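You operate a simulated robot arm through the tools that you are given. There is no shell and no other tool.

The job below is to be done with a simulated two-armed robot. You get a single attempt, and the scene is never put back.

JOB
Top up pot G7 with water to its upper band.
Fine: put its lid back on, swing the spout back, spill nothing, leave the pot on the plate and the other pots alone. Set down upright: what you pick out. Where these are worked on the way, their far stop is far enough and under half their travel is too little: swing spout.

The check looks at the end state, three seconds after you hand in, the way a careful person would. Anything else that was tipped, shoved, dropped, spilled or broken makes it a failure. Lids that push on must go on centred and level and be pressed home; caps that screw on are set level and turned clockwise until they are tight.

ROBOT AND FRAMES
Two 7-joint arms with two-finger grippers on one trunk that stands fixed in place. Base frame: the origin is at the foot of the trunk, x ahead of it, y to its left, z up. Units: m, degrees, N and s.
The left shoulder is at [0.05, 0.216, 1.246], the right one opposite. With the tool pointing down near the work surface each hand reaches from about 0.26 to 0.8 m from the base axis, measured 20 degrees to its own side. Payload 3.18 kg a hand.
The TCP of each hand is the grasp point between the finger pads, 0.03 m short of the fingertips. In the tool frame z runs along the fingers and y along their closing line. Largest opening 0.144 m; the body of the gripper starts 0.103 m behind the TCP.
Orientation is told as [roll, pitch, yaw] about the base's x, y, z axes, in that order, counted from this pose: with the fingers straight down and closing along the base's y, the tool's x points along the base's -x, its y along +y and its z along -z.

CONTROLS
- The arms move only by the tool nudge_tool. It takes "left_increments", "right_increments" or both (then of equal length, played together; a hand with none holds still); each is a list of rows, each a list of 3 entries, a list of its own where there are three numbers: the turn, a rotation vector about the base's x, y, z in units of 6 degrees (1.0 is 6 degrees), then the shift along the base's x, y, z in units of 20 mm (1.0 is 20 mm), then the closure, from 0 (fully open) to 1 (shut). In form: [[[rx, ry, rz], [tx, ty, tz], fingers], ...]. A call has 1 to 20 rows; each row shifts and turns the commanded pose from where the row before left it. A call with a number of a shift or a turn outside -1 to 1 is refused whole. A row lasts 0.2 s, in which the tool goes at most 0.05 m and 8.6 degrees; a call with a longer step from one row to the next is refused whole, and so is a gripper value outside its range. A pose out of reach is approached as far as the arm can. The call stops where the force on the tool passes 50 N (or 10 N more than at its start, if that is more) or the arm is blocked; 0.2 s more then pass. The fingers move at their own pace and stop on an object; they squeeze with about 37 N. The grip force told is the motor's: it shows also when the fingers shut on nothing. Time passes only in rows, and 0.2 s behind the last, so rows that do not move let the fingers close. The reply holds the time, the measured pose of the TCP, the force on the tool along the base axes, the opening and the grip force, in the units named above and with some noise, with the torque about the TCP (base axes, N m) and any sound that the robot's microphone picked up.
- Cameras (640 x 400 px; columns grow to the right, rows downward): "scene" is now at [0.1197, 0.0605, 1.4473]; the picture's right is [0.55, -0.83, 0.00], its down [-0.30, -0.20, -0.93] and it looks along [0.78, 0.51, -0.36] (base axes); focal length 214 px, centre (320, 200). "left" rides on the left gripper at [0.076, -0.016, -0.143] in its tool frame; the picture's right is [0.21, 0.98, 0.00], its down [-0.84, 0.18, -0.51] and it looks along [-0.50, 0.11, 0.86] (tool axes); focal length 218 px, centre (320, 200). "right" rides on the right gripper at [0.076, 0.016, -0.143] in its tool frame; the picture's right is [-0.21, 0.98, 0.00], its down [-0.84, -0.18, -0.51] and it looks along [-0.50, -0.11, 0.86] (tool axes); focal length 218 px, centre (320, 200). There is no depth. A picture from a camera that has moved, and an enlarged one, comes with that camera's place and axes in the base frame and with its lens. The place of the scene camera against the robot may be out by one fixed shift of up to 0.018 m in any direction.
- capture(camera): a new picture of that camera. It takes no simulated time.
- raise_lower(by): slides the trunk up (or, below 0, down) by that many m; the arms and the scene camera ride with it, the base frame stays. It gives what a move gives, with no picture.
- pan_tilt(pan, tilt): turns the head with the scene camera to pan (to the left, within 80 degrees either way) and tilt (down, from -29 to 69), counted from straight ahead of the robot. It gives what a move gives.
- enlarge(camera, box): a new picture of the part [left, top, right, bottom] of that camera's present view, enlarged. It takes no simulated time.
- hand_in(): hands the job in; it is judged then, once.

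Places have to be worked out from the pictures, the camera data and where the tool is seen. Open the grippers and draw the arms clear of the work before you hand the job in, unless the task says otherwise.

The tools are called after "Call:" as name(argument=value, ...) on one line, values as JSON. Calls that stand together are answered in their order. nudge_tool: Moves the arms, as the interface text tells. Its arguments: {"type":"object","properties":{"left_increments":{"type":"array","items":{"type":"array"}},"right_increments":{"type":"array","items":{"type":"array"}}},"required":[]} The other tools are called the same way: raise_lower (by) slides the trunk up or down; pan_tilt (pan, tilt) turns the head that bears the scene camera; capture (camera) takes a picture; enlarge (camera, box) takes an enlarged picture of a part of a camera's view; hand_in () hands the job in.

At the start:

```text
clock: 0.0
left_ee_pos: [0.3416, 0.3579, 1.4847]
left_orientation: [-0.2, 0.0, 0.0]
left_ft_force: [0.2, 0.2, -0.6]
left_torque: [0.0, 0.0, 0.0]
left_opening: 0.144
left_grip_force: 0.0
right_ee_pos: [0.3421, 0.0143, 1.3785]
right_orientation: [0.0, 0.0, 0.0]
right_ft_force: [0.1, -0.2, 0.7]
right_torque: [0.0, -0.01, -0.01]
right_opening: 0.1441
right_grip_force: 0.1
trunk travel left (down, up): [-0.325, 0.044]
head pan, tilt: [33.5, 21.1]
```

scene: 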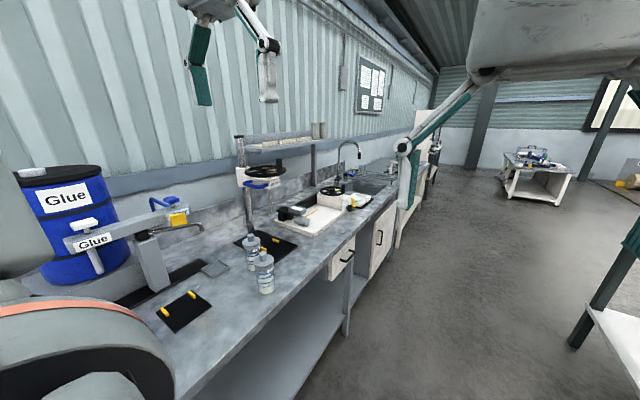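
right: 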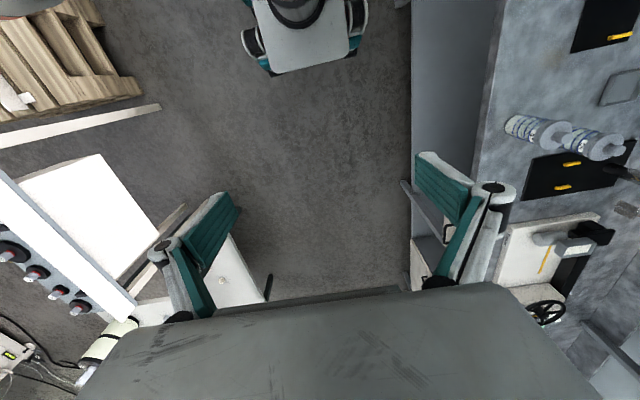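
left: 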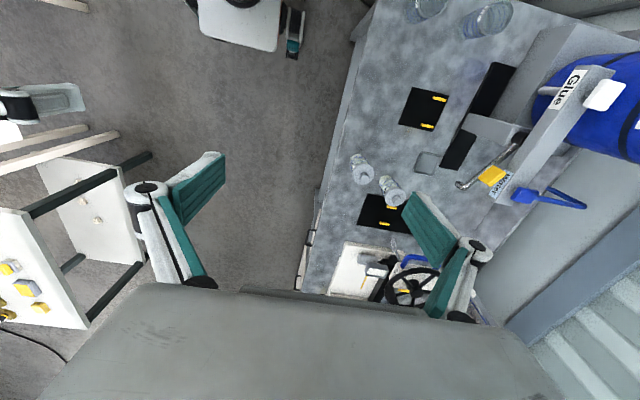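

The pictures show a bench on the left with two bottles/pots, glue taps and a sink further off. I look closer before any move.

Call:
enlarge(camera="scene", box=[20, 150, 220, 350])

Call:
enlarge(camera="scene", box=[220, 120, 420, 300])

Call:
enlarge(camera="left", box=[320, 0, 640, 300])

```text
2.00 times, centred on (120, 250) of scene
camera zoom: at [0.1197, 0.0605, 1.4473], right [0.55, -0.83, 0.0], down [-0.3, -0.2, -0.93], along [0.78, 0.51, -0.36], focal length 429 px, centre (720, 100)
```

zoom: 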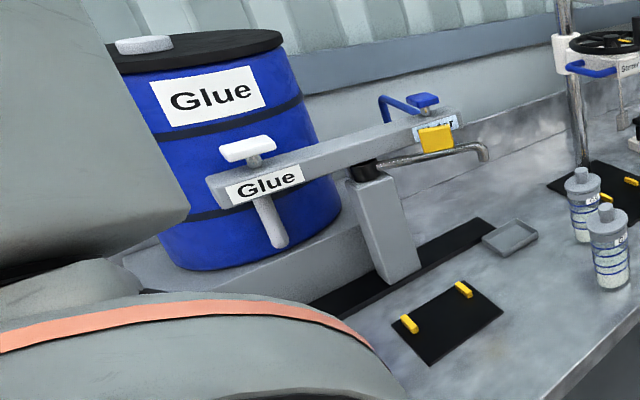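

```text
2.22 times, centred on (320, 210) of scene
camera zoom: at [0.1197, 0.0605, 1.4473], right [0.55, -0.83, 0.0], down [-0.3, -0.2, -0.93], along [0.78, 0.51, -0.36], focal length 477 px, centre (320, 178)
```

zoom: 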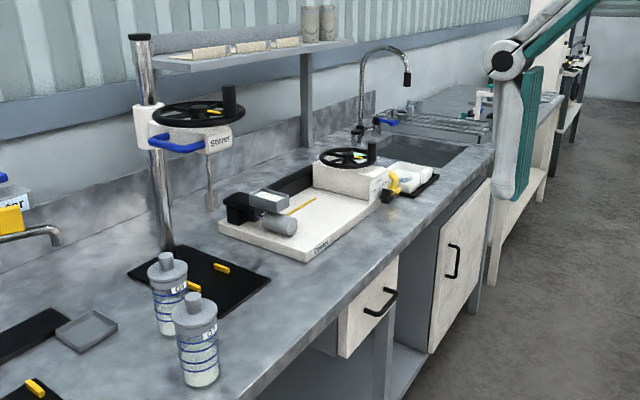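

```text
1.33 times, centred on (480, 150) of left
camera zoom: at [0.2646, 0.3428, 1.6263], right [-0.21, 0.98, 0.0], down [0.84, 0.18, 0.51], along [0.5, 0.1, -0.86], focal length 291 px, centre (107, 267)
```

zoom: 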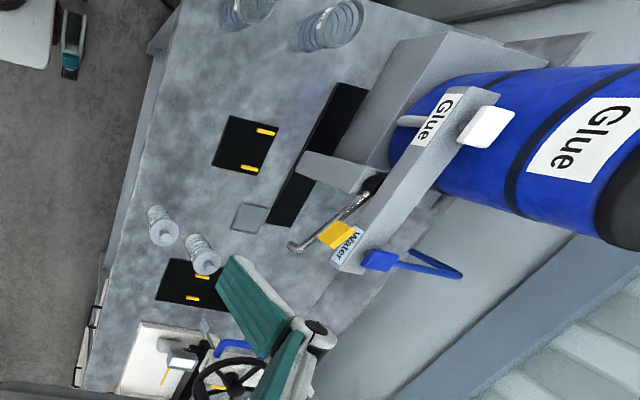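

Two labelled pots stand near a black plate with yellow pegs, and a double glue/water tap is by the drum; two more glassy things lie nearer the robot. I turn the head to look at the left side.

Call:
pan_tilt(pan=65, tilt=40)

Call:
capture(camera="scene")

Call:
enlarge(camera="left", box=[330, 140, 430, 240])

Call:
enlarge(camera="left", box=[380, 0, 540, 100])

```text
clock: 1.0
left_ee_pos: [0.3409, 0.3589, 1.4853]
left_orientation: [-0.1, 0.0, 0.0]
left_ft_force: [-0.3, 0.2, -0.4]
left_torque: [0.03, 0.02, 0.0]
left_opening: 0.1439
left_grip_force: 0.0
right_ee_pos: [0.3422, 0.0138, 1.3793]
right_orientation: [0.0, 0.1, 0.0]
right_ft_force: [0.6, 0.3, 0.3]
right_torque: [0.0, 0.03, 0.01]
right_opening: 0.144
right_grip_force: 0.1
trunk travel left (down, up): [-0.325, 0.044]
head pan, tilt: [65.0, 40.0]
```

```text
taken
camera scene: at [0.0782, 0.0862, 1.4178], right [0.91, -0.42, 0.0], down [-0.27, -0.58, -0.77], along [0.32, 0.69, -0.64], focal length 214 px, centre (320, 200)
```

scene: 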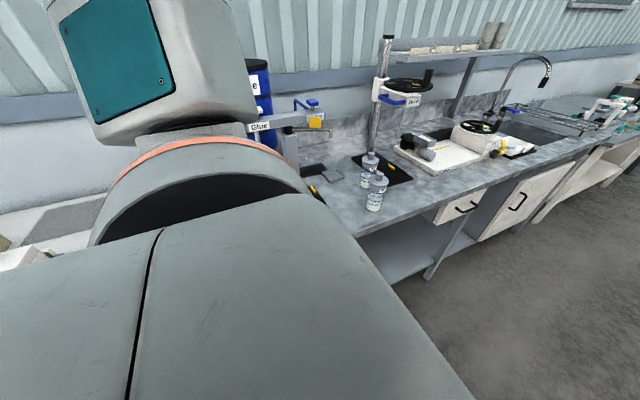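

```text
4.00 times, centred on (380, 190) of left
camera zoom: at [0.2646, 0.3428, 1.6263], right [-0.21, 0.98, 0.0], down [0.84, 0.18, 0.51], along [0.5, 0.1, -0.86], focal length 873 px, centre (80, 240)
```

zoom: 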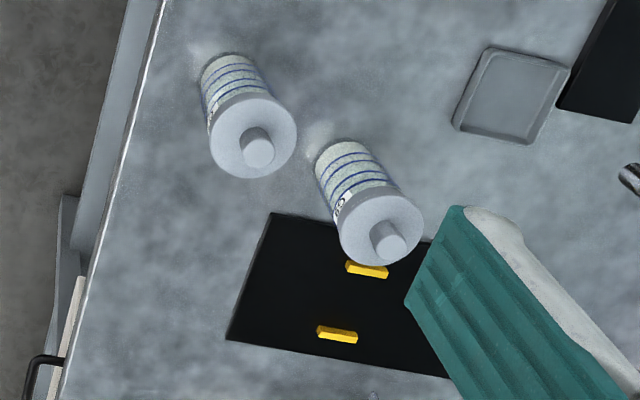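

```text
4.00 times, centred on (460, 50) of left
camera zoom: at [0.2646, 0.3428, 1.6263], right [-0.21, 0.98, 0.0], down [0.84, 0.18, 0.51], along [0.5, 0.1, -0.86], focal length 873 px, centre (-240, 800)
```

zoom: 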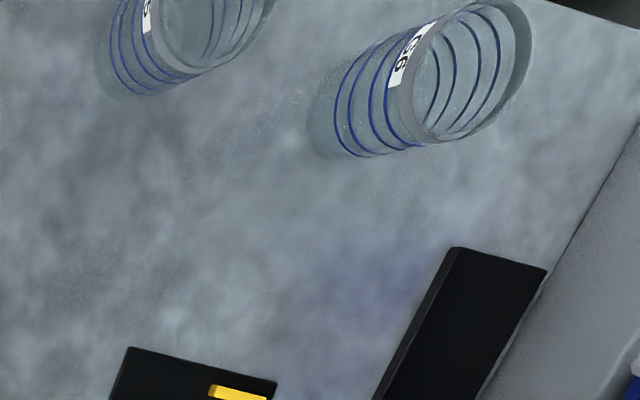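

Two lidded, filled pots and two open empty glasses (one labelled G6). I turn the head back and read the labels.

Call:
pan_tilt(pan=40, tilt=35)

Call:
capture(camera="scene")

Call:
enlarge(camera="scene", box=[220, 160, 300, 240])

```text
clock: 1.9
left_ee_pos: [0.3414, 0.3574, 1.4847]
left_orientation: [-0.1, 0.1, 0.0]
left_ft_force: [-0.4, -0.4, 0.2]
left_torque: [0.0, -0.01, -0.01]
left_opening: 0.144
left_grip_force: 0.0
right_ee_pos: [0.3422, 0.0142, 1.3791]
right_orientation: [-0.1, 0.0, -0.1]
right_ft_force: [-0.4, 1.0, 0.2]
right_torque: [-0.02, 0.0, 0.0]
right_opening: 0.1436
right_grip_force: 0.0
trunk travel left (down, up): [-0.325, 0.044]
head pan, tilt: [40.0, 35.0]
```

```text
taken
camera scene: at [0.1096, 0.0658, 1.4253], right [0.64, -0.77, 0.0], down [-0.44, -0.37, -0.82], along [0.63, 0.53, -0.57], focal length 214 px, centre (320, 200)
```

scene: 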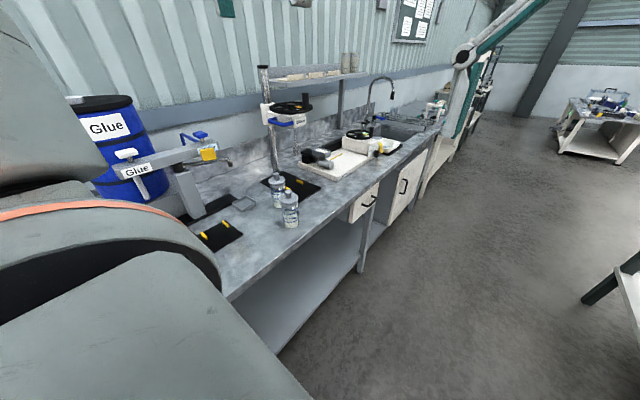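

```text
5.00 times, centred on (260, 200) of scene
camera zoom: at [0.1096, 0.0658, 1.4253], right [0.64, -0.77, 0.0], down [-0.44, -0.37, -0.82], along [0.63, 0.53, -0.57], focal length 1072 px, centre (620, 200)
```

zoom: 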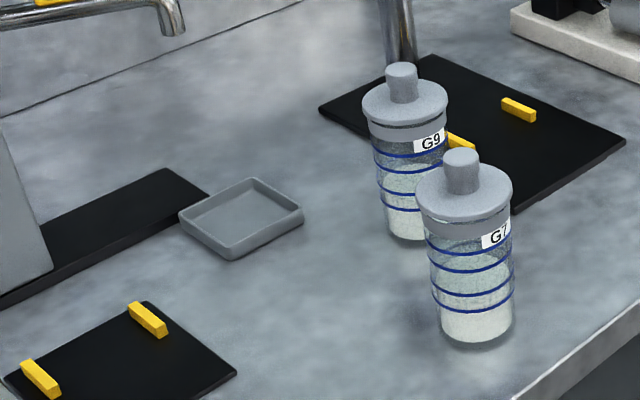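

G7 is the front pot (about (0.48, 0.51), bench top about 0.91), lidded with a knob; the black plate by the tap is near (0.30, 0.67). I turn the left hand 90° about z and lower it a bit so that its camera looks at the tap.

Call:
nudge_tool(left_increments=[[[0, 0, 1], [0, 0, -0.4], 0], [[0, 0, 1], [0, 0, -0.4], 0], [[0, 0, 1], [0, 0, -0.4], 0], [[0, 0, 1], [0, 0, -0.4], 0], [[0, 0, 1], [0, 0, -0.4], 0], [[0, 0, 1], [0, 0, -0.4], 0], [[0, 0, 1], [0, 0, -0.4], 0], [[0, 0, 1], [0, 0, -0.4], 0], [[0, 0, 1], [0, 0, -0.4], 0], [[0, 0, 1], [0, 0, -0.4], 0], [[0, 0, 1], [0, 0, -0.4], 0], [[0, 0, 1], [0, 0, -0.4], 0], [[0, 0, 1], [0, 0, -0.4], 0], [[0, 0, 1], [0, 0, -0.4], 0], [[0, 0, 1], [0, 0, -0.4], 0]])

Call:
capture(camera="left")

Call:
capture(camera="scene")

```text
clock: 5.1
left_ee_pos: [0.4241, 0.5892, 1.4641]
left_orientation: [-0.2, 0.0, 81.1]
left_ft_force: [0.8, -0.2, 0.3]
left_torque: [-0.05, -0.01, 0.02]
left_opening: 0.1439
left_grip_force: 0.1
left hand out of reach, approached as far as the arm can: row 5, 6, 7, 8, 9, 10, 11, 12, 13, 14, 15
right_ee_pos: [0.343, 0.0146, 1.3782]
right_orientation: [0.0, 0.0, -0.1]
right_ft_force: [0.5, -0.1, -0.1]
right_torque: [0.01, 0.0, 0.0]
right_opening: 0.1439
right_grip_force: 0.0
trunk travel left (down, up): [-0.325, 0.044]
head pan, tilt: [40.0, 35.0]
```

```text
taken
camera left: at [0.4271, 0.5123, 1.6059], right [-1.0, -0.06, 0.0], down [-0.05, 0.86, 0.51], along [-0.03, 0.51, -0.86], focal length 218 px, centre (320, 200)
```

left: 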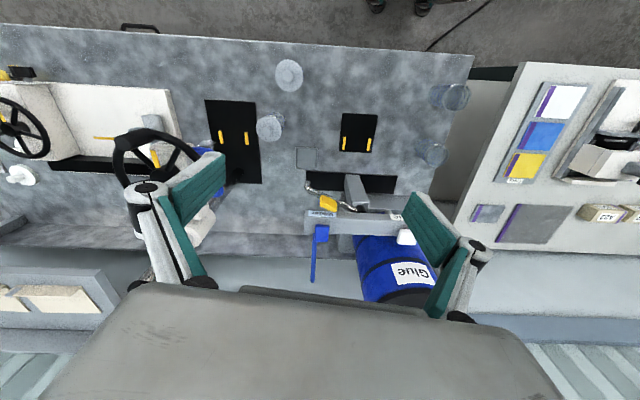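

```text
taken
camera scene: at [0.1104, 0.0668, 1.4252], right [0.64, -0.77, 0.0], down [-0.44, -0.37, -0.82], along [0.63, 0.53, -0.57], focal length 214 px, centre (320, 200)
```

scene: 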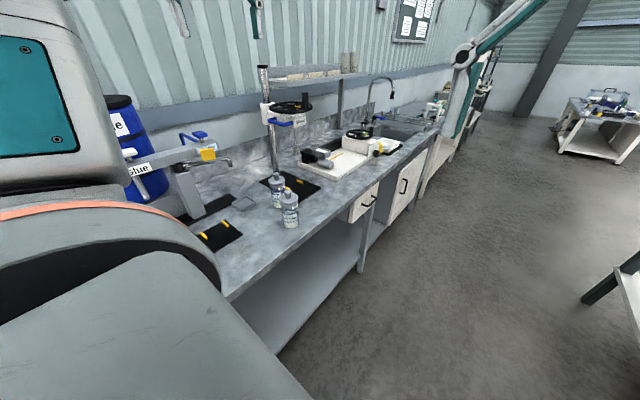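

The hand ended as near as it could, at (0.42, 0.59, 1.46), and gives a good overhead view. I enlarge it to measure the plate, spout, lever and pots.

Call:
enlarge(camera="left", box=[240, 50, 460, 190])

Call:
enlarge(camera="left", box=[290, 160, 450, 290])

Call:
enlarge(camera="scene", box=[110, 110, 260, 250])

```text
2.86 times, centred on (350, 120) of left
camera zoom: at [0.4271, 0.5123, 1.6059], right [-1.0, -0.06, 0.0], down [-0.05, 0.86, 0.51], along [-0.03, 0.51, -0.86], focal length 624 px, centre (234, 429)
```

zoom: 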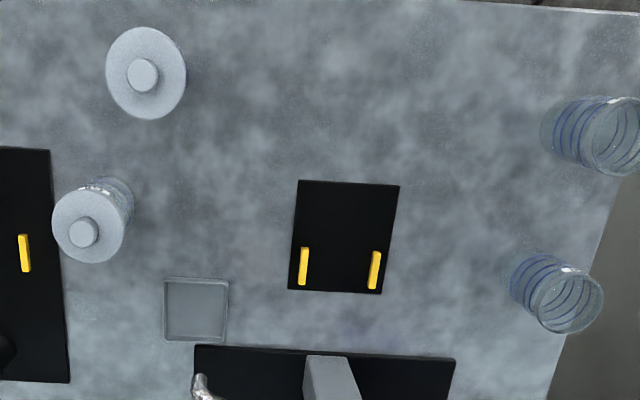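

```text
3.08 times, centred on (370, 225) of left
camera zoom: at [0.4271, 0.5123, 1.6059], right [-1.0, -0.06, 0.0], down [-0.05, 0.86, 0.51], along [-0.03, 0.51, -0.86], focal length 672 px, centre (166, 123)
```

zoom: 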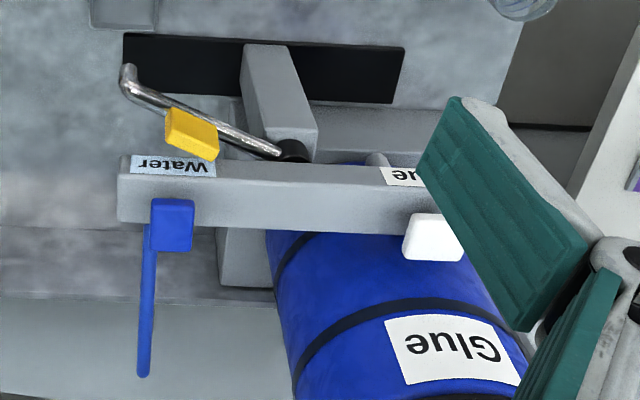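

```text
2.86 times, centred on (185, 180) of scene
camera zoom: at [0.1104, 0.0668, 1.4252], right [0.64, -0.77, 0.0], down [-0.44, -0.37, -0.82], along [0.63, 0.53, -0.57], focal length 613 px, centre (706, 257)
```

zoom: 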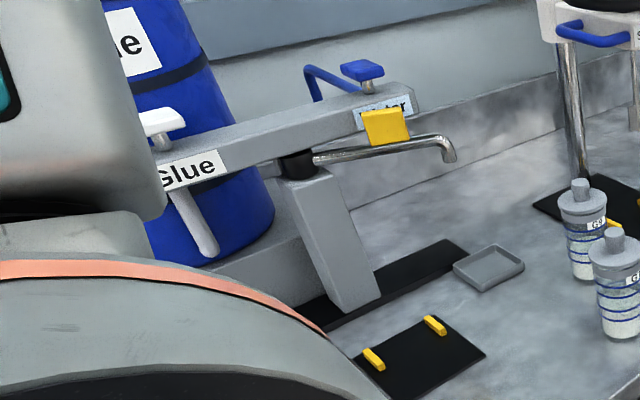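

From two views: spout pivot ≈ (0.298, 0.827, 1.115), spout end ≈ (0.446, 0.775, 1.075), water valve knob ≈ (0.403, 0.844, 1.195), plate centre ≈ (0.299, 0.671). I enlarge the tap to understand the valve lever.

Call:
enlarge(camera="scene", box=[165, 115, 245, 165])

Call:
enlarge(camera="scene", box=[110, 130, 190, 210])

Call:
enlarge(camera="left", box=[295, 175, 375, 295])

Call:
enlarge(camera="scene", box=[265, 165, 305, 235])

Call:
enlarge(camera="left", box=[325, 105, 395, 165])

```text
8.00 times, centred on (205, 140) of scene
camera zoom: at [0.1104, 0.0668, 1.4252], right [0.64, -0.77, 0.0], down [-0.44, -0.37, -0.82], along [0.63, 0.53, -0.57], focal length 1716 px, centre (1240, 680)
```

zoom: 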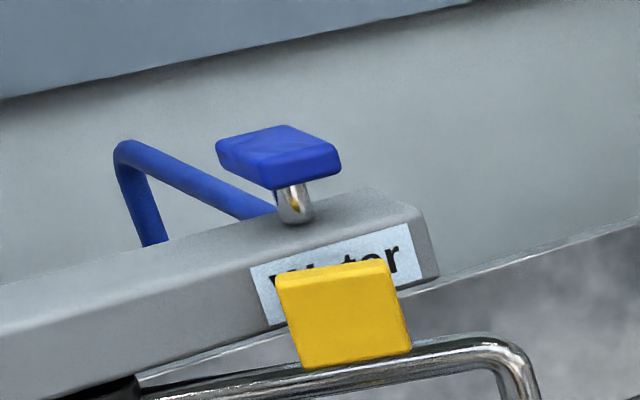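

```text
5.00 times, centred on (150, 170) of scene
camera zoom: at [0.1104, 0.0668, 1.4252], right [0.64, -0.77, 0.0], down [-0.44, -0.37, -0.82], along [0.63, 0.53, -0.57], focal length 1072 px, centre (1170, 350)
```

zoom: 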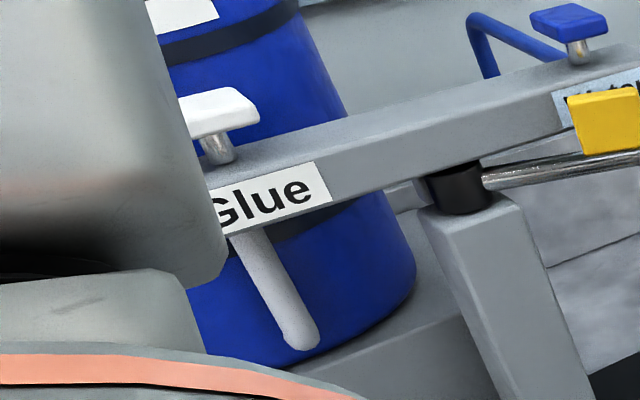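

```text
3.33 times, centred on (335, 235) of left
camera zoom: at [0.4271, 0.5123, 1.6059], right [-1.0, -0.06, 0.0], down [-0.05, 0.86, 0.51], along [-0.03, 0.51, -0.86], focal length 728 px, centre (270, 83)
```

zoom: 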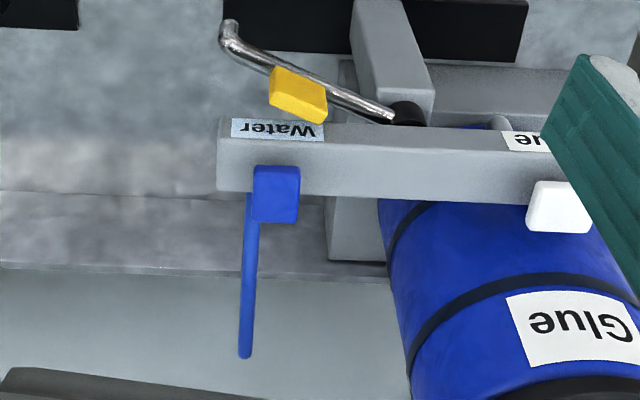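

```text
5.71 times, centred on (285, 200) of scene
camera zoom: at [0.1104, 0.0668, 1.4252], right [0.64, -0.77, 0.0], down [-0.44, -0.37, -0.82], along [0.63, 0.53, -0.57], focal length 1226 px, centre (520, 200)
```

zoom: 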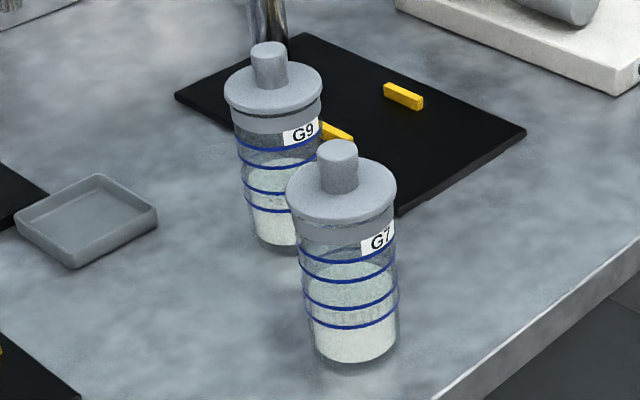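

```text
6.67 times, centred on (360, 135) of left
camera zoom: at [0.4271, 0.5123, 1.6059], right [-1.0, -0.06, 0.0], down [-0.05, 0.86, 0.51], along [-0.03, 0.51, -0.86], focal length 1455 px, centre (53, 633)
```

zoom: 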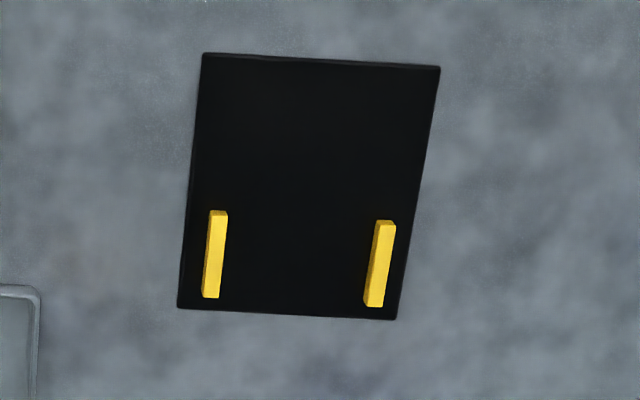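

The valve knobs are rectangular pads on short stems (push-pads or paddles), the blue rod being the supply pipe. G7 is about (0.496, 0.528) with knob top ≈ 1.057. I bring the left hand down above G7 for a closer look.

Call:
nudge_tool(left_increments=[[[0, 0, 0], [0.3, -0.25, -0.9], 0], [[0, 0, 0], [0.3, -0.25, -0.9], 0], [[0, 0, 0], [0.3, -0.25, -0.9], 0], [[0, 0, 0], [0.3, -0.25, -0.9], 0], [[0, 0, 0], [0.3, -0.25, -0.9], 0], [[0, 0, 0], [0.3, -0.25, -0.9], 0], [[0, 0, 0], [0.3, -0.25, -0.9], 0], [[0, 0, 0], [0.3, -0.25, -0.9], 0], [[0, 0, 0], [0.3, -0.25, -0.9], 0], [[0, 0, 0], [0.3, -0.25, -0.9], 0], [[0, 0, 0], [0.3, -0.25, -0.9], 0], [[0, 0, 0], [0.3, -0.25, -0.9], 0]])

Call:
capture(camera="left")

Call:
capture(camera="scene")

```text
clock: 7.7
left_ee_pos: [0.544, 0.6037, 1.3632]
left_orientation: [0.0, 0.0, 80.9]
left_ft_force: [-0.1, 0.3, -1.1]
left_torque: [0.0, 0.02, 0.02]
left_opening: 0.1441
left_grip_force: 0.2
left hand out of reach, approached as far as the arm can: row 1, 2, 3, 4, 5, 6, 7, 8, 9, 10, 11, 12
right_ee_pos: [0.3418, 0.0134, 1.3785]
right_orientation: [-0.1, 0.0, -0.1]
right_ft_force: [0.4, 0.2, 0.6]
right_torque: [0.02, 0.05, -0.01]
right_opening: 0.1437
right_grip_force: 0.0
trunk travel left (down, up): [-0.325, 0.044]
head pan, tilt: [40.0, 35.0]
```

```text
taken
camera left: at [0.5477, 0.5263, 1.5045], right [-1.0, -0.05, 0.0], down [-0.05, 0.86, 0.51], along [-0.03, 0.51, -0.86], focal length 218 px, centre (320, 200)
```

left: 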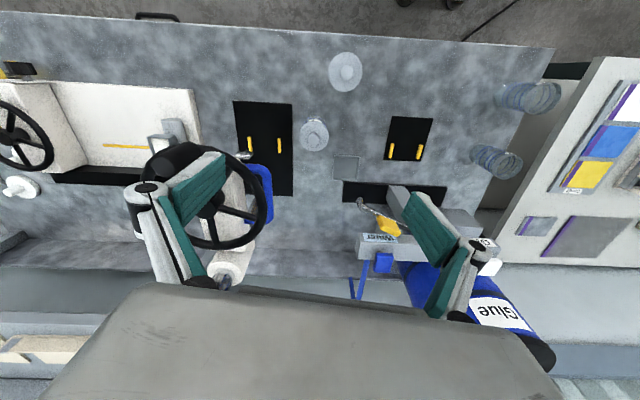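

```text
taken
camera scene: at [0.1102, 0.066, 1.4253], right [0.64, -0.77, 0.0], down [-0.44, -0.37, -0.82], along [0.63, 0.53, -0.57], focal length 214 px, centre (320, 200)
```

scene: 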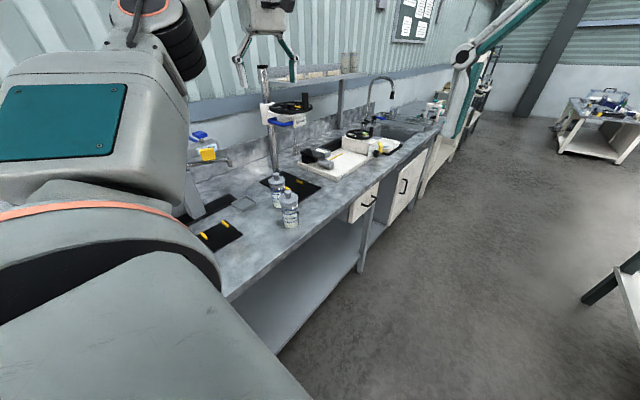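

The arm again stopped short; I suspect the commanded pose runs ahead of the real one (about (0.41, 0.30, 1.15)). I test with a few steps in +y and see how the measured pose responds.

Call:
nudge_tool(left_increments=[[[0, 0, 0], [0, 1, 0], 0], [[0, 0, 0], [0, 1, 0], 0], [[0, 0, 0], [0, 1, 0], 0]])

```text
clock: 8.5
left_ee_pos: [0.5354, 0.646, 1.3568]
left_orientation: [-0.1, 0.1, 81.0]
left_ft_force: [0.3, 0.5, -0.3]
left_torque: [0.0, 0.0, -0.02]
left_opening: 0.1438
left_grip_force: 0.1
left hand out of reach, approached as far as the arm can: row 2, 3
right_ee_pos: [0.3424, 0.0135, 1.3783]
right_orientation: [0.0, 0.1, 0.0]
right_ft_force: [0.0, -0.2, -0.7]
right_torque: [0.01, 0.02, 0.04]
right_opening: 0.1439
right_grip_force: 0.0
trunk travel left (down, up): [-0.325, 0.044]
head pan, tilt: [40.0, 35.0]
```

The increments count from the measured pose, and the yaw of 81° seems to press a joint limit. I turn back to about 45° yaw while moving toward above G7.

Call:
nudge_tool(left_increments=[[[0, 0, -1], [-0.2, -0.6, 0], 0], [[0, 0, -1], [-0.2, -0.6, 0], 0], [[0, 0, -1], [-0.2, -0.6, 0], 0], [[0, 0, -1], [-0.2, -0.6, 0], 0], [[0, 0, -1], [-0.2, -0.6, 0], 0], [[0, 0, -1], [-0.2, -0.6, 0], 0]])

```text
clock: 9.9
left_ee_pos: [0.5117, 0.5738, 1.3572]
left_orientation: [-0.1, -0.1, 45.0]
left_ft_force: [-0.7, -0.5, -0.7]
left_torque: [0.04, 0.0, 0.05]
left_opening: 0.1438
left_grip_force: 0.1
right_ee_pos: [0.3429, 0.0128, 1.3788]
right_orientation: [0.0, 0.0, 0.0]
right_ft_force: [0.0, 0.5, 0.2]
right_torque: [0.02, 0.01, -0.01]
right_opening: 0.1441
right_grip_force: 0.1
trunk travel left (down, up): [-0.325, 0.044]
head pan, tilt: [40.0, 35.0]
```

Now it moves exactly as told. I go down to about z = 1.23 above (0.49, 0.51) and look.

Call:
nudge_tool(left_increments=[[[0, 0, 0], [-0.15, -0.5, -0.9], 0], [[0, 0, 0], [-0.15, -0.5, -0.9], 0], [[0, 0, 0], [-0.15, -0.5, -0.9], 0], [[0, 0, 0], [-0.15, -0.5, -0.9], 0], [[0, 0, 0], [-0.15, -0.5, -0.9], 0], [[0, 0, 0], [-0.15, -0.5, -0.9], 0], [[0, 0, 0], [-0.15, -0.5, -0.9], 0]])

Call:
capture(camera="left")

Call:
capture(camera="scene")

```text
clock: 11.5
left_ee_pos: [0.5009, 0.5251, 1.2319]
left_orientation: [-0.1, -0.1, 45.0]
left_ft_force: [0.5, -0.2, 0.7]
left_torque: [0.0, -0.01, 0.0]
left_opening: 0.1438
left_grip_force: 0.0
left hand out of reach, approached as far as the arm can: row 6, 7
right_ee_pos: [0.3424, 0.0133, 1.3798]
right_orientation: [0.0, 0.0, -0.2]
right_ft_force: [0.0, -1.0, -0.4]
right_torque: [-0.02, 0.0, 0.03]
right_opening: 0.1442
right_grip_force: 0.0
trunk travel left (down, up): [-0.325, 0.044]
head pan, tilt: [40.0, 35.0]
```

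```text
taken
camera left: at [0.4584, 0.4601, 1.3739], right [-0.84, 0.55, 0.0], down [0.47, 0.72, 0.51], along [0.28, 0.42, -0.86], focal length 218 px, centre (320, 200)
```

left: 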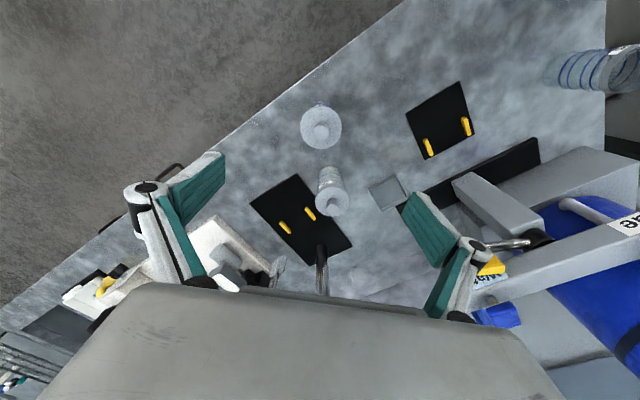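

```text
taken
camera scene: at [0.11, 0.066, 1.4253], right [0.64, -0.77, 0.0], down [-0.44, -0.37, -0.82], along [0.63, 0.53, -0.57], focal length 214 px, centre (320, 200)
```

scene: 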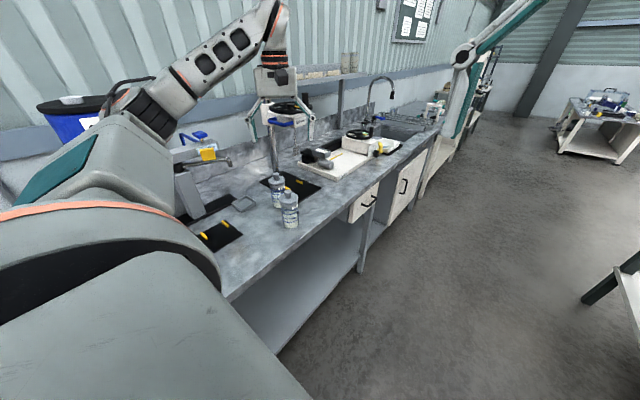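

Position matches; the tool-down wrist limit shows at this height, which eases lower down. I enlarge the view of G7 to measure it.

Call:
enlarge(camera="left", box=[270, 90, 370, 230])

Call:
enlarge(camera="scene", box=[270, 180, 310, 235])

```text
2.86 times, centred on (320, 160) of left
camera zoom: at [0.4584, 0.4601, 1.3739], right [-0.84, 0.55, 0.0], down [0.47, 0.72, 0.51], along [0.28, 0.42, -0.86], focal length 624 px, centre (320, 314)
```

zoom: 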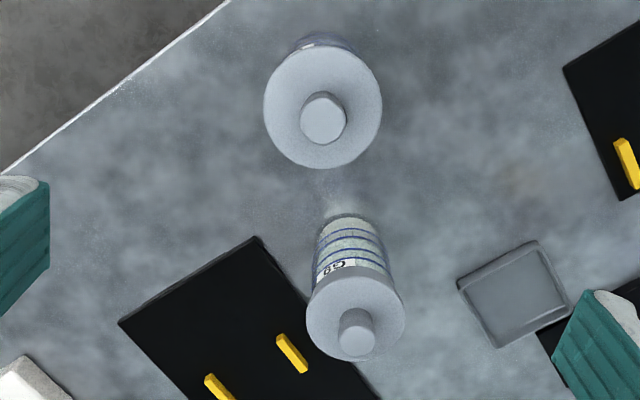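

```text
7.27 times, centred on (290, 208) of scene
camera zoom: at [0.11, 0.066, 1.4253], right [0.64, -0.77, 0.0], down [-0.44, -0.37, -0.82], along [0.63, 0.53, -0.57], focal length 1560 px, centre (538, 146)
```

zoom: 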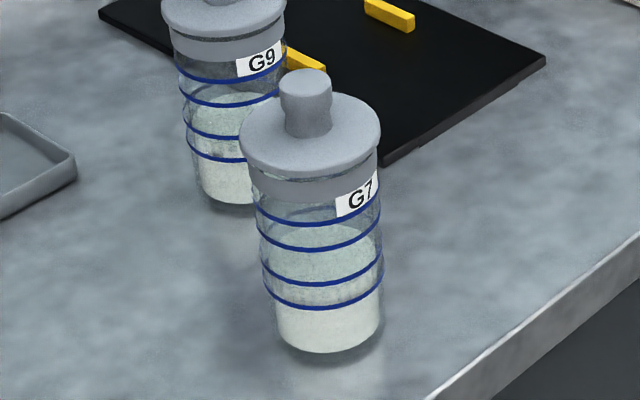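

G7's lid is about 62 mm wide, body ~56 mm, knob ~23 mm, knob top about 1.045. To get the exact bench height I close the fingers, step down a bit, move sideways to free bench near (0.38, 0.56) and descend gradually.

Call:
nudge_tool(left_increments=[[[0, 0, 0], [0, 0, 0], 1], [[0, 0, 0], [0, 0, 0], 1], [[0, 0, 0], [-0.2, 0, -0.8], 1], [[0, 0, 0], [-0.2, 0, -0.8], 1], [[0, 0, 0], [-0.2, 0, -0.8], 1], [[0, 0, 0], [-0.2, 0, -0.8], 1], [[0, 0, 0], [-0.2, 0, -0.8], 1], [[0, 0, 0], [-0.6, 0.2, -0.4], 1], [[0, 0, 0], [-1, 0.3, 0], 1], [[0, 0, 0], [-1, 0.3, 0], 1], [[0, 0, 0], [-1, 0.3, 0], 1], [[0, 0, 0], [-1, 0.3, 0], 1]])

Call:
capture(camera="left")

Call:
capture(camera="scene")

```text
clock: 14.1
left_ee_pos: [0.3782, 0.584, 1.2073]
left_orientation: [-0.1, 0.0, 44.9]
left_ft_force: [0.6, 0.6, -0.3]
left_torque: [-0.04, -0.02, -0.02]
left_opening: 0.0002
left_grip_force: 30.9
left hand out of reach, approached as far as the arm can: row 3, 4, 5, 6, 7, 8
right_ee_pos: [0.3416, 0.0134, 1.3798]
right_orientation: [0.0, 0.0, -0.1]
right_ft_force: [0.3, 0.3, 0.1]
right_torque: [-0.01, -0.04, 0.02]
right_opening: 0.1438
right_grip_force: 0.0
trunk travel left (down, up): [-0.325, 0.044]
head pan, tilt: [40.0, 35.0]
```

```text
taken
camera left: at [0.3345, 0.5186, 1.3496], right [-0.84, 0.54, 0.0], down [0.47, 0.72, 0.51], along [0.28, 0.42, -0.86], focal length 218 px, centre (320, 200)
```

left: 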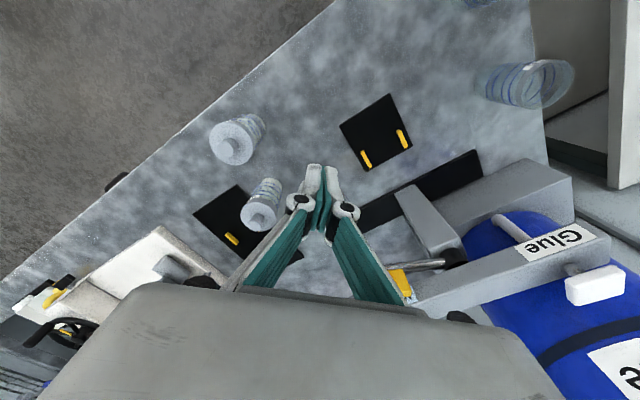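

```text
taken
camera scene: at [0.1094, 0.0663, 1.4254], right [0.64, -0.77, 0.0], down [-0.44, -0.37, -0.82], along [0.63, 0.53, -0.57], focal length 214 px, centre (320, 200)
```

scene: 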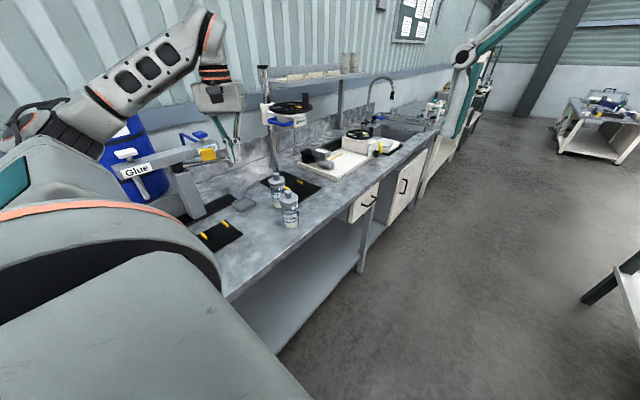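

Going down was refused at 45° yaw, so a joint stop seems engaged. I turn the hand back toward yaw ~10° here and then test the descent.

Call:
nudge_tool(left_increments=[[[0, 0, -1], [0, 0, 0], 1], [[0, 0, -1], [0, 0, 0], 1], [[0, 0, -1], [0, 0, 0], 1], [[0, 0, -1], [0, 0, 0], 1], [[0, 0, -1], [0, 0, 0], 1], [[0, 0, 0], [0, 0, -0.8], 1], [[0, 0, 0], [0, 0, -0.8], 1], [[0, 0, 0], [0, 0, -0.8], 1], [[0, 0, 0], [0, 0, -0.8], 1]])

Call:
capture(camera="scene")

```text
clock: 16.1
left_ee_pos: [0.3772, 0.5837, 1.1457]
left_orientation: [-0.1, -0.1, 15.0]
left_ft_force: [0.4, 0.8, -0.7]
left_torque: [0.01, -0.03, -0.04]
left_opening: 0.0003
left_grip_force: 30.3
right_ee_pos: [0.3415, 0.0135, 1.3798]
right_orientation: [0.0, 0.0, 0.0]
right_ft_force: [0.3, 0.3, 0.1]
right_torque: [-0.02, -0.02, 0.02]
right_opening: 0.1437
right_grip_force: 0.1
trunk travel left (down, up): [-0.325, 0.044]
head pan, tilt: [40.0, 35.0]
```

```text
taken
camera scene: at [0.1096, 0.0657, 1.4254], right [0.64, -0.77, 0.0], down [-0.44, -0.37, -0.82], along [0.63, 0.53, -0.57], focal length 214 px, centre (320, 200)
```

scene: 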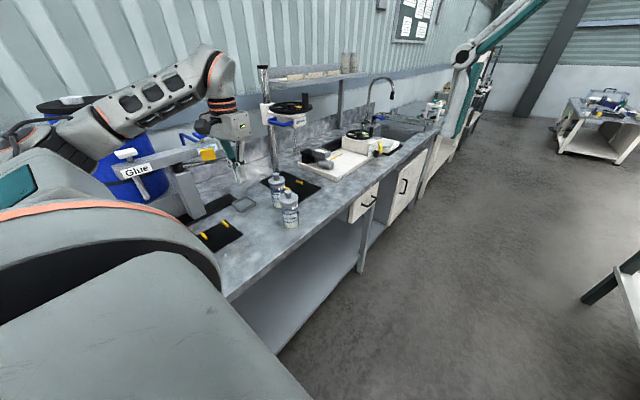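

Reach is fine at 15° yaw. I descend further over free bench toward contact.

Call:
nudge_tool(left_increments=[[[0, 0, 0], [0, 0, -0.9], 1], [[0, 0, 0], [0, 0, -0.9], 1], [[0, 0, 0], [0, 0, -0.9], 1], [[0, 0, 0], [0, 0, -0.9], 1], [[0, 0, 0], [0, 0, -0.9], 1], [[0, 0, 0], [0, 0, -0.9], 1], [[0, 0, 0], [0, 0, -0.9], 1], [[0, 0, 0], [0, 0, -0.9], 1], [[0, 0, 0], [0, 0, -0.9], 1]])

Call:
capture(camera="left")

Call:
capture(camera="scene")

```text
clock: 18.0
left_ee_pos: [0.306, 0.5858, 0.9296]
left_orientation: [4.3, 13.5, 16.2]
left_ft_force: [-14.5, 2.6, 23.6]
left_torque: [-0.07, 0.26, -0.01]
left_opening: 0.0002
left_grip_force: 30.9
right_ee_pos: [0.3422, 0.0124, 1.3784]
right_orientation: [0.0, 0.0, -0.2]
right_ft_force: [0.7, 0.4, -0.4]
right_torque: [-0.03, 0.04, 0.01]
right_opening: 0.1441
right_grip_force: 0.1
trunk travel left (down, up): [-0.325, 0.044]
head pan, tilt: [40.0, 35.0]
stopped in row 9 (left hand): the force on the tool passed its limit at 112 N (the readings are from after the stop); the commanded pose is now the measured one
```

```text
taken
camera left: at [0.2733, 0.5494, 1.0823], right [-0.45, 0.88, 0.12], down [0.86, 0.4, 0.31], along [0.23, 0.24, -0.94], focal length 218 px, centre (320, 200)
```

left: 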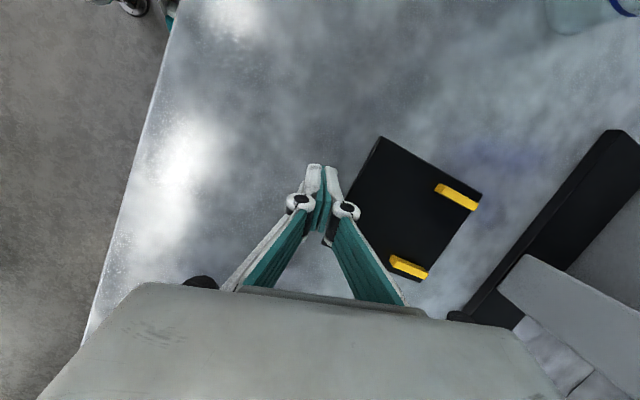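

```text
taken
camera scene: at [0.1085, 0.0648, 1.4257], right [0.64, -0.77, 0.0], down [-0.44, -0.37, -0.82], along [0.63, 0.53, -0.57], focal length 214 px, centre (320, 200)
```

scene: 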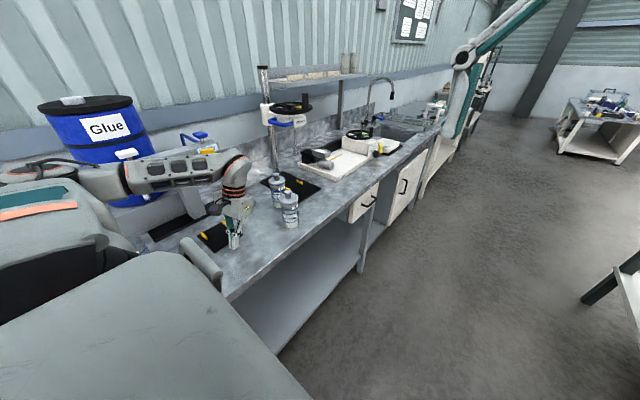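

The arm swung to another elbow posture during the descent and the fingertips touched the bench (so bench top ≈ 0.90). I lift gently and check that nothing was disturbed.

Call:
nudge_tool(left_increments=[[[0, 0, 0], [0, 0, 0.4], 1], [[0, 0, 0], [0, 0, 0.4], 1], [[0, 0, 0], [0, 0, 0.4], 1], [[0, 0, 0], [0, 0, 0.4], 1]])

Call:
capture(camera="scene")

Call:
capture(camera="left")

```text
clock: 19.0
left_ee_pos: [0.3077, 0.5861, 0.9591]
left_orientation: [4.2, 13.4, 16.1]
left_ft_force: [0.4, 0.2, 0.5]
left_torque: [0.03, 0.02, -0.01]
left_opening: 0.0001
left_grip_force: 30.9
right_ee_pos: [0.342, 0.0131, 1.3785]
right_orientation: [0.0, 0.0, -0.1]
right_ft_force: [0.2, -0.8, 0.5]
right_torque: [-0.03, -0.03, -0.02]
right_opening: 0.1439
right_grip_force: 0.0
trunk travel left (down, up): [-0.325, 0.044]
head pan, tilt: [40.0, 35.0]
```

```text
taken
camera scene: at [0.1094, 0.0655, 1.4254], right [0.64, -0.77, 0.0], down [-0.44, -0.37, -0.82], along [0.63, 0.53, -0.57], focal length 214 px, centre (320, 200)
```

scene: 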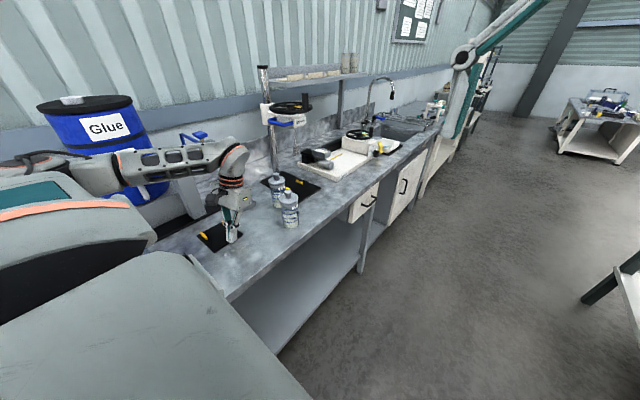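

```text
taken
camera left: at [0.2742, 0.5505, 1.1131], right [-0.45, 0.89, 0.12], down [0.86, 0.4, 0.31], along [0.23, 0.24, -0.94], focal length 218 px, centre (320, 200)
```

left: 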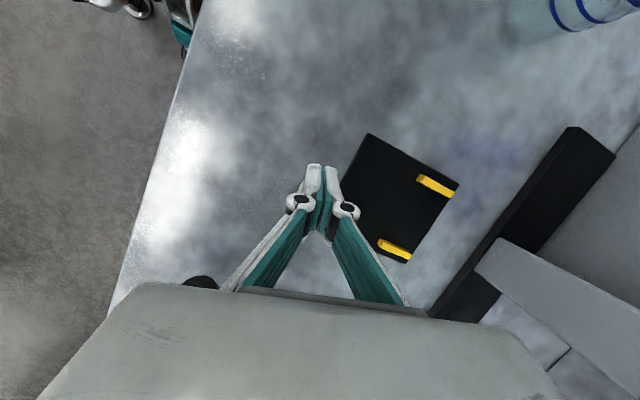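

All stands as before; bench top ≈ 0.90. I raise the trunk a little for elbow clearance, then level the tool.

Call:
raise_lower(by=0.04)

Call:
nudge_tool(left_increments=[[[-0.02, -0.78, 0], [0.2, 0, 0], 1], [[-0.02, -0.78, 0], [0.2, 0, 0], 1], [[-0.02, -0.78, 0], [0.2, 0, 0], 1]])

Call:
capture(camera="scene")

```text
clock: 19.8
left_ee_pos: [0.3068, 0.5868, 0.9997]
left_orientation: [4.2, 13.3, 16.0]
left_ft_force: [-0.1, -0.3, 0.2]
left_torque: [0.02, 0.0, 0.0]
left_opening: 0.0002
left_grip_force: 30.8
right_ee_pos: [0.3428, 0.0139, 1.4184]
right_orientation: [0.0, 0.0, 0.0]
right_ft_force: [-0.1, 1.0, 0.6]
right_torque: [-0.01, -0.03, 0.02]
right_opening: 0.1442
right_grip_force: 0.1
trunk travel left (down, up): [-0.365, 0.004]
head pan, tilt: [40.0, 35.0]
```

```text
clock: 20.6
left_ee_pos: [0.3193, 0.5861, 0.999]
left_orientation: [0.1, -0.1, 15.5]
left_ft_force: [0.6, -0.7, 0.3]
left_torque: [-0.01, 0.0, -0.01]
left_opening: 0.0
left_grip_force: 30.4
right_ee_pos: [0.3418, 0.0137, 1.4182]
right_orientation: [0.0, -0.1, -0.1]
right_ft_force: [0.9, 0.5, -0.2]
right_torque: [0.02, 0.03, -0.04]
right_opening: 0.1441
right_grip_force: 0.1
trunk travel left (down, up): [-0.365, 0.004]
head pan, tilt: [40.0, 35.0]
```

```text
taken
camera scene: at [0.1091, 0.0659, 1.4646], right [0.64, -0.77, 0.0], down [-0.44, -0.37, -0.82], along [0.63, 0.53, -0.57], focal length 214 px, centre (320, 200)
```

scene: 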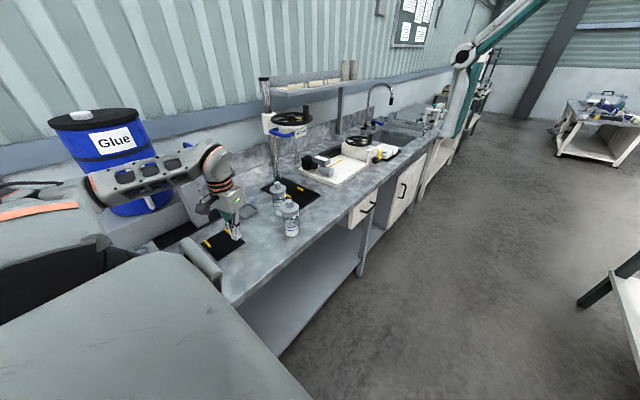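

The tool is level. I use the visible fingertip (known place (0.319, 0.586, 0.969)) to calibrate the scene camera.

Call:
enlarge(camera="scene", box=[195, 175, 315, 265])

Call:
capture(camera="left")

```text
4.44 times, centred on (255, 220) of scene
camera zoom: at [0.1091, 0.0659, 1.4646], right [0.64, -0.77, 0.0], down [-0.44, -0.37, -0.82], along [0.63, 0.53, -0.57], focal length 953 px, centre (609, 111)
```

zoom: 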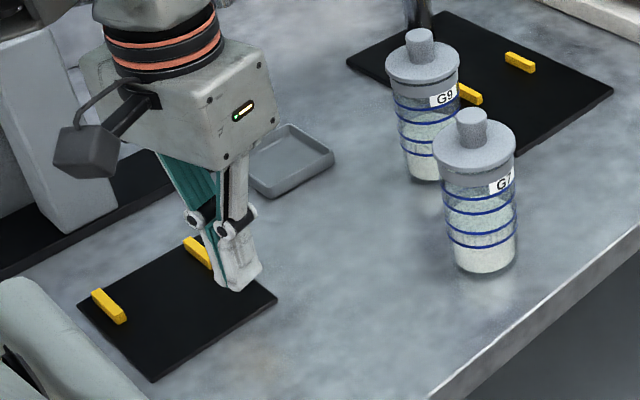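

```text
taken
camera left: at [0.2492, 0.5513, 1.1399], right [-0.46, 0.89, 0.0], down [0.76, 0.4, 0.51], along [0.45, 0.24, -0.86], focal length 218 px, centre (320, 200)
```

left: 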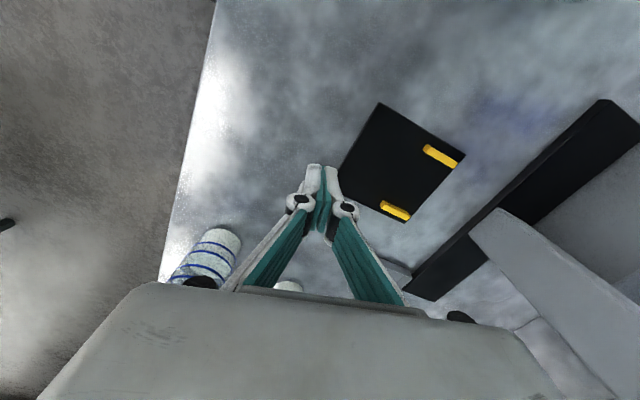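

Scene camera agrees within ~5 mm; G7 axis ≈ (0.502, 0.530), knob top ≈ 1.05, lid top ≈ 1.018. I rise and move over G7 with the fingers opened to about 94 mm.

Call:
nudge_tool(left_increments=[[[0, 0, 0], [0, 0, 1], 0.35], [[0, 0, 0], [0.2, 0, 1], 0.35], [[0, 0, 0], [0.5, 0, 1], 0.35], [[0, 0, 0], [0.9, -0.3, 1], 0.35], [[0, 0, 0], [0.9, -0.3, 1], 0.35], [[0, 0, 0], [0.9, -0.3, 1], 0.35], [[0, 0, 0], [0.9, -0.3, 1], 0.35], [[0, 0, 0], [0.9, -0.3, 0.5], 0.35], [[0, 0, 0], [0.9, -0.3, 0], 0.35], [[0, 0, 0], [0.9, -0.3, 0], 0.35], [[0, 0, 0], [0.9, -0.3, 0], 0.35], [[0, 0, 0], [0.9, -0.3, 0], 0.35]])

Call:
capture(camera="scene")

Call:
capture(camera="left")

```text
clock: 23.2
left_ee_pos: [0.4956, 0.5331, 1.1492]
left_orientation: [0.2, -0.2, 15.7]
left_ft_force: [0.1, 0.1, 0.0]
left_torque: [0.03, 0.04, 0.03]
left_opening: 0.0938
left_grip_force: 0.0
right_ee_pos: [0.3436, 0.0129, 1.4185]
right_orientation: [0.0, 0.1, -0.1]
right_ft_force: [-0.1, -0.2, -0.2]
right_torque: [0.02, 0.02, 0.01]
right_opening: 0.1443
right_grip_force: 0.0
trunk travel left (down, up): [-0.365, 0.004]
head pan, tilt: [40.0, 35.0]
```

```text
taken
camera scene: at [0.1106, 0.0655, 1.4645], right [0.64, -0.77, 0.0], down [-0.44, -0.37, -0.82], along [0.63, 0.53, -0.57], focal length 214 px, centre (320, 200)
```

scene: 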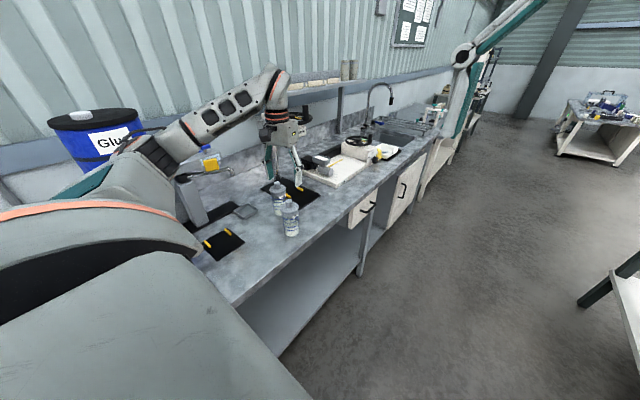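

```text
taken
camera left: at [0.4263, 0.4965, 1.2905], right [-0.46, 0.89, 0.0], down [0.76, 0.4, 0.51], along [0.45, 0.24, -0.86], focal length 218 px, centre (320, 200)
```

left: 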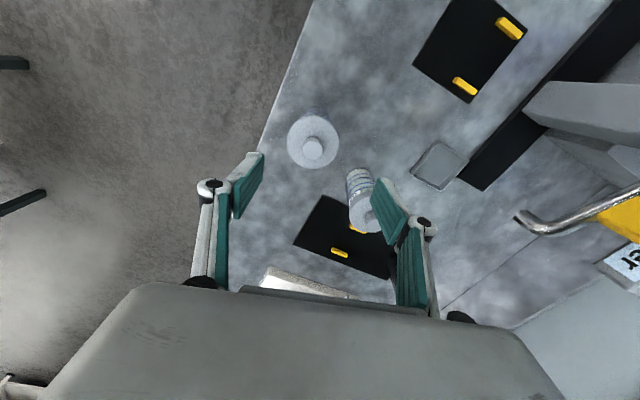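

I enlarge the left view to locate G7's knob and lid precisely.

Call:
enlarge(camera="left", box=[260, 90, 400, 240])

```text
2.67 times, centred on (330, 165) of left
camera zoom: at [0.4263, 0.4965, 1.2905], right [-0.46, 0.89, 0.0], down [0.76, 0.4, 0.51], along [0.45, 0.24, -0.86], focal length 582 px, centre (293, 293)
```

zoom: 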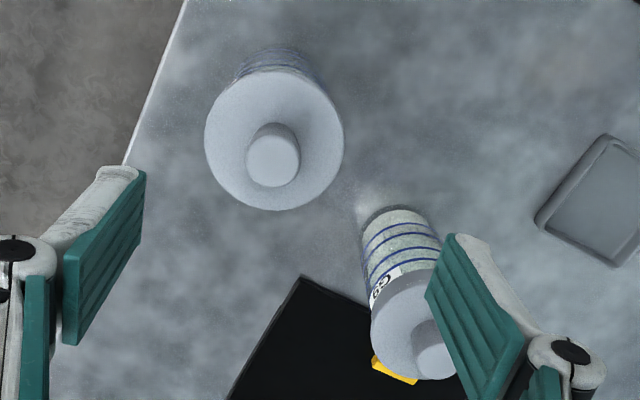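

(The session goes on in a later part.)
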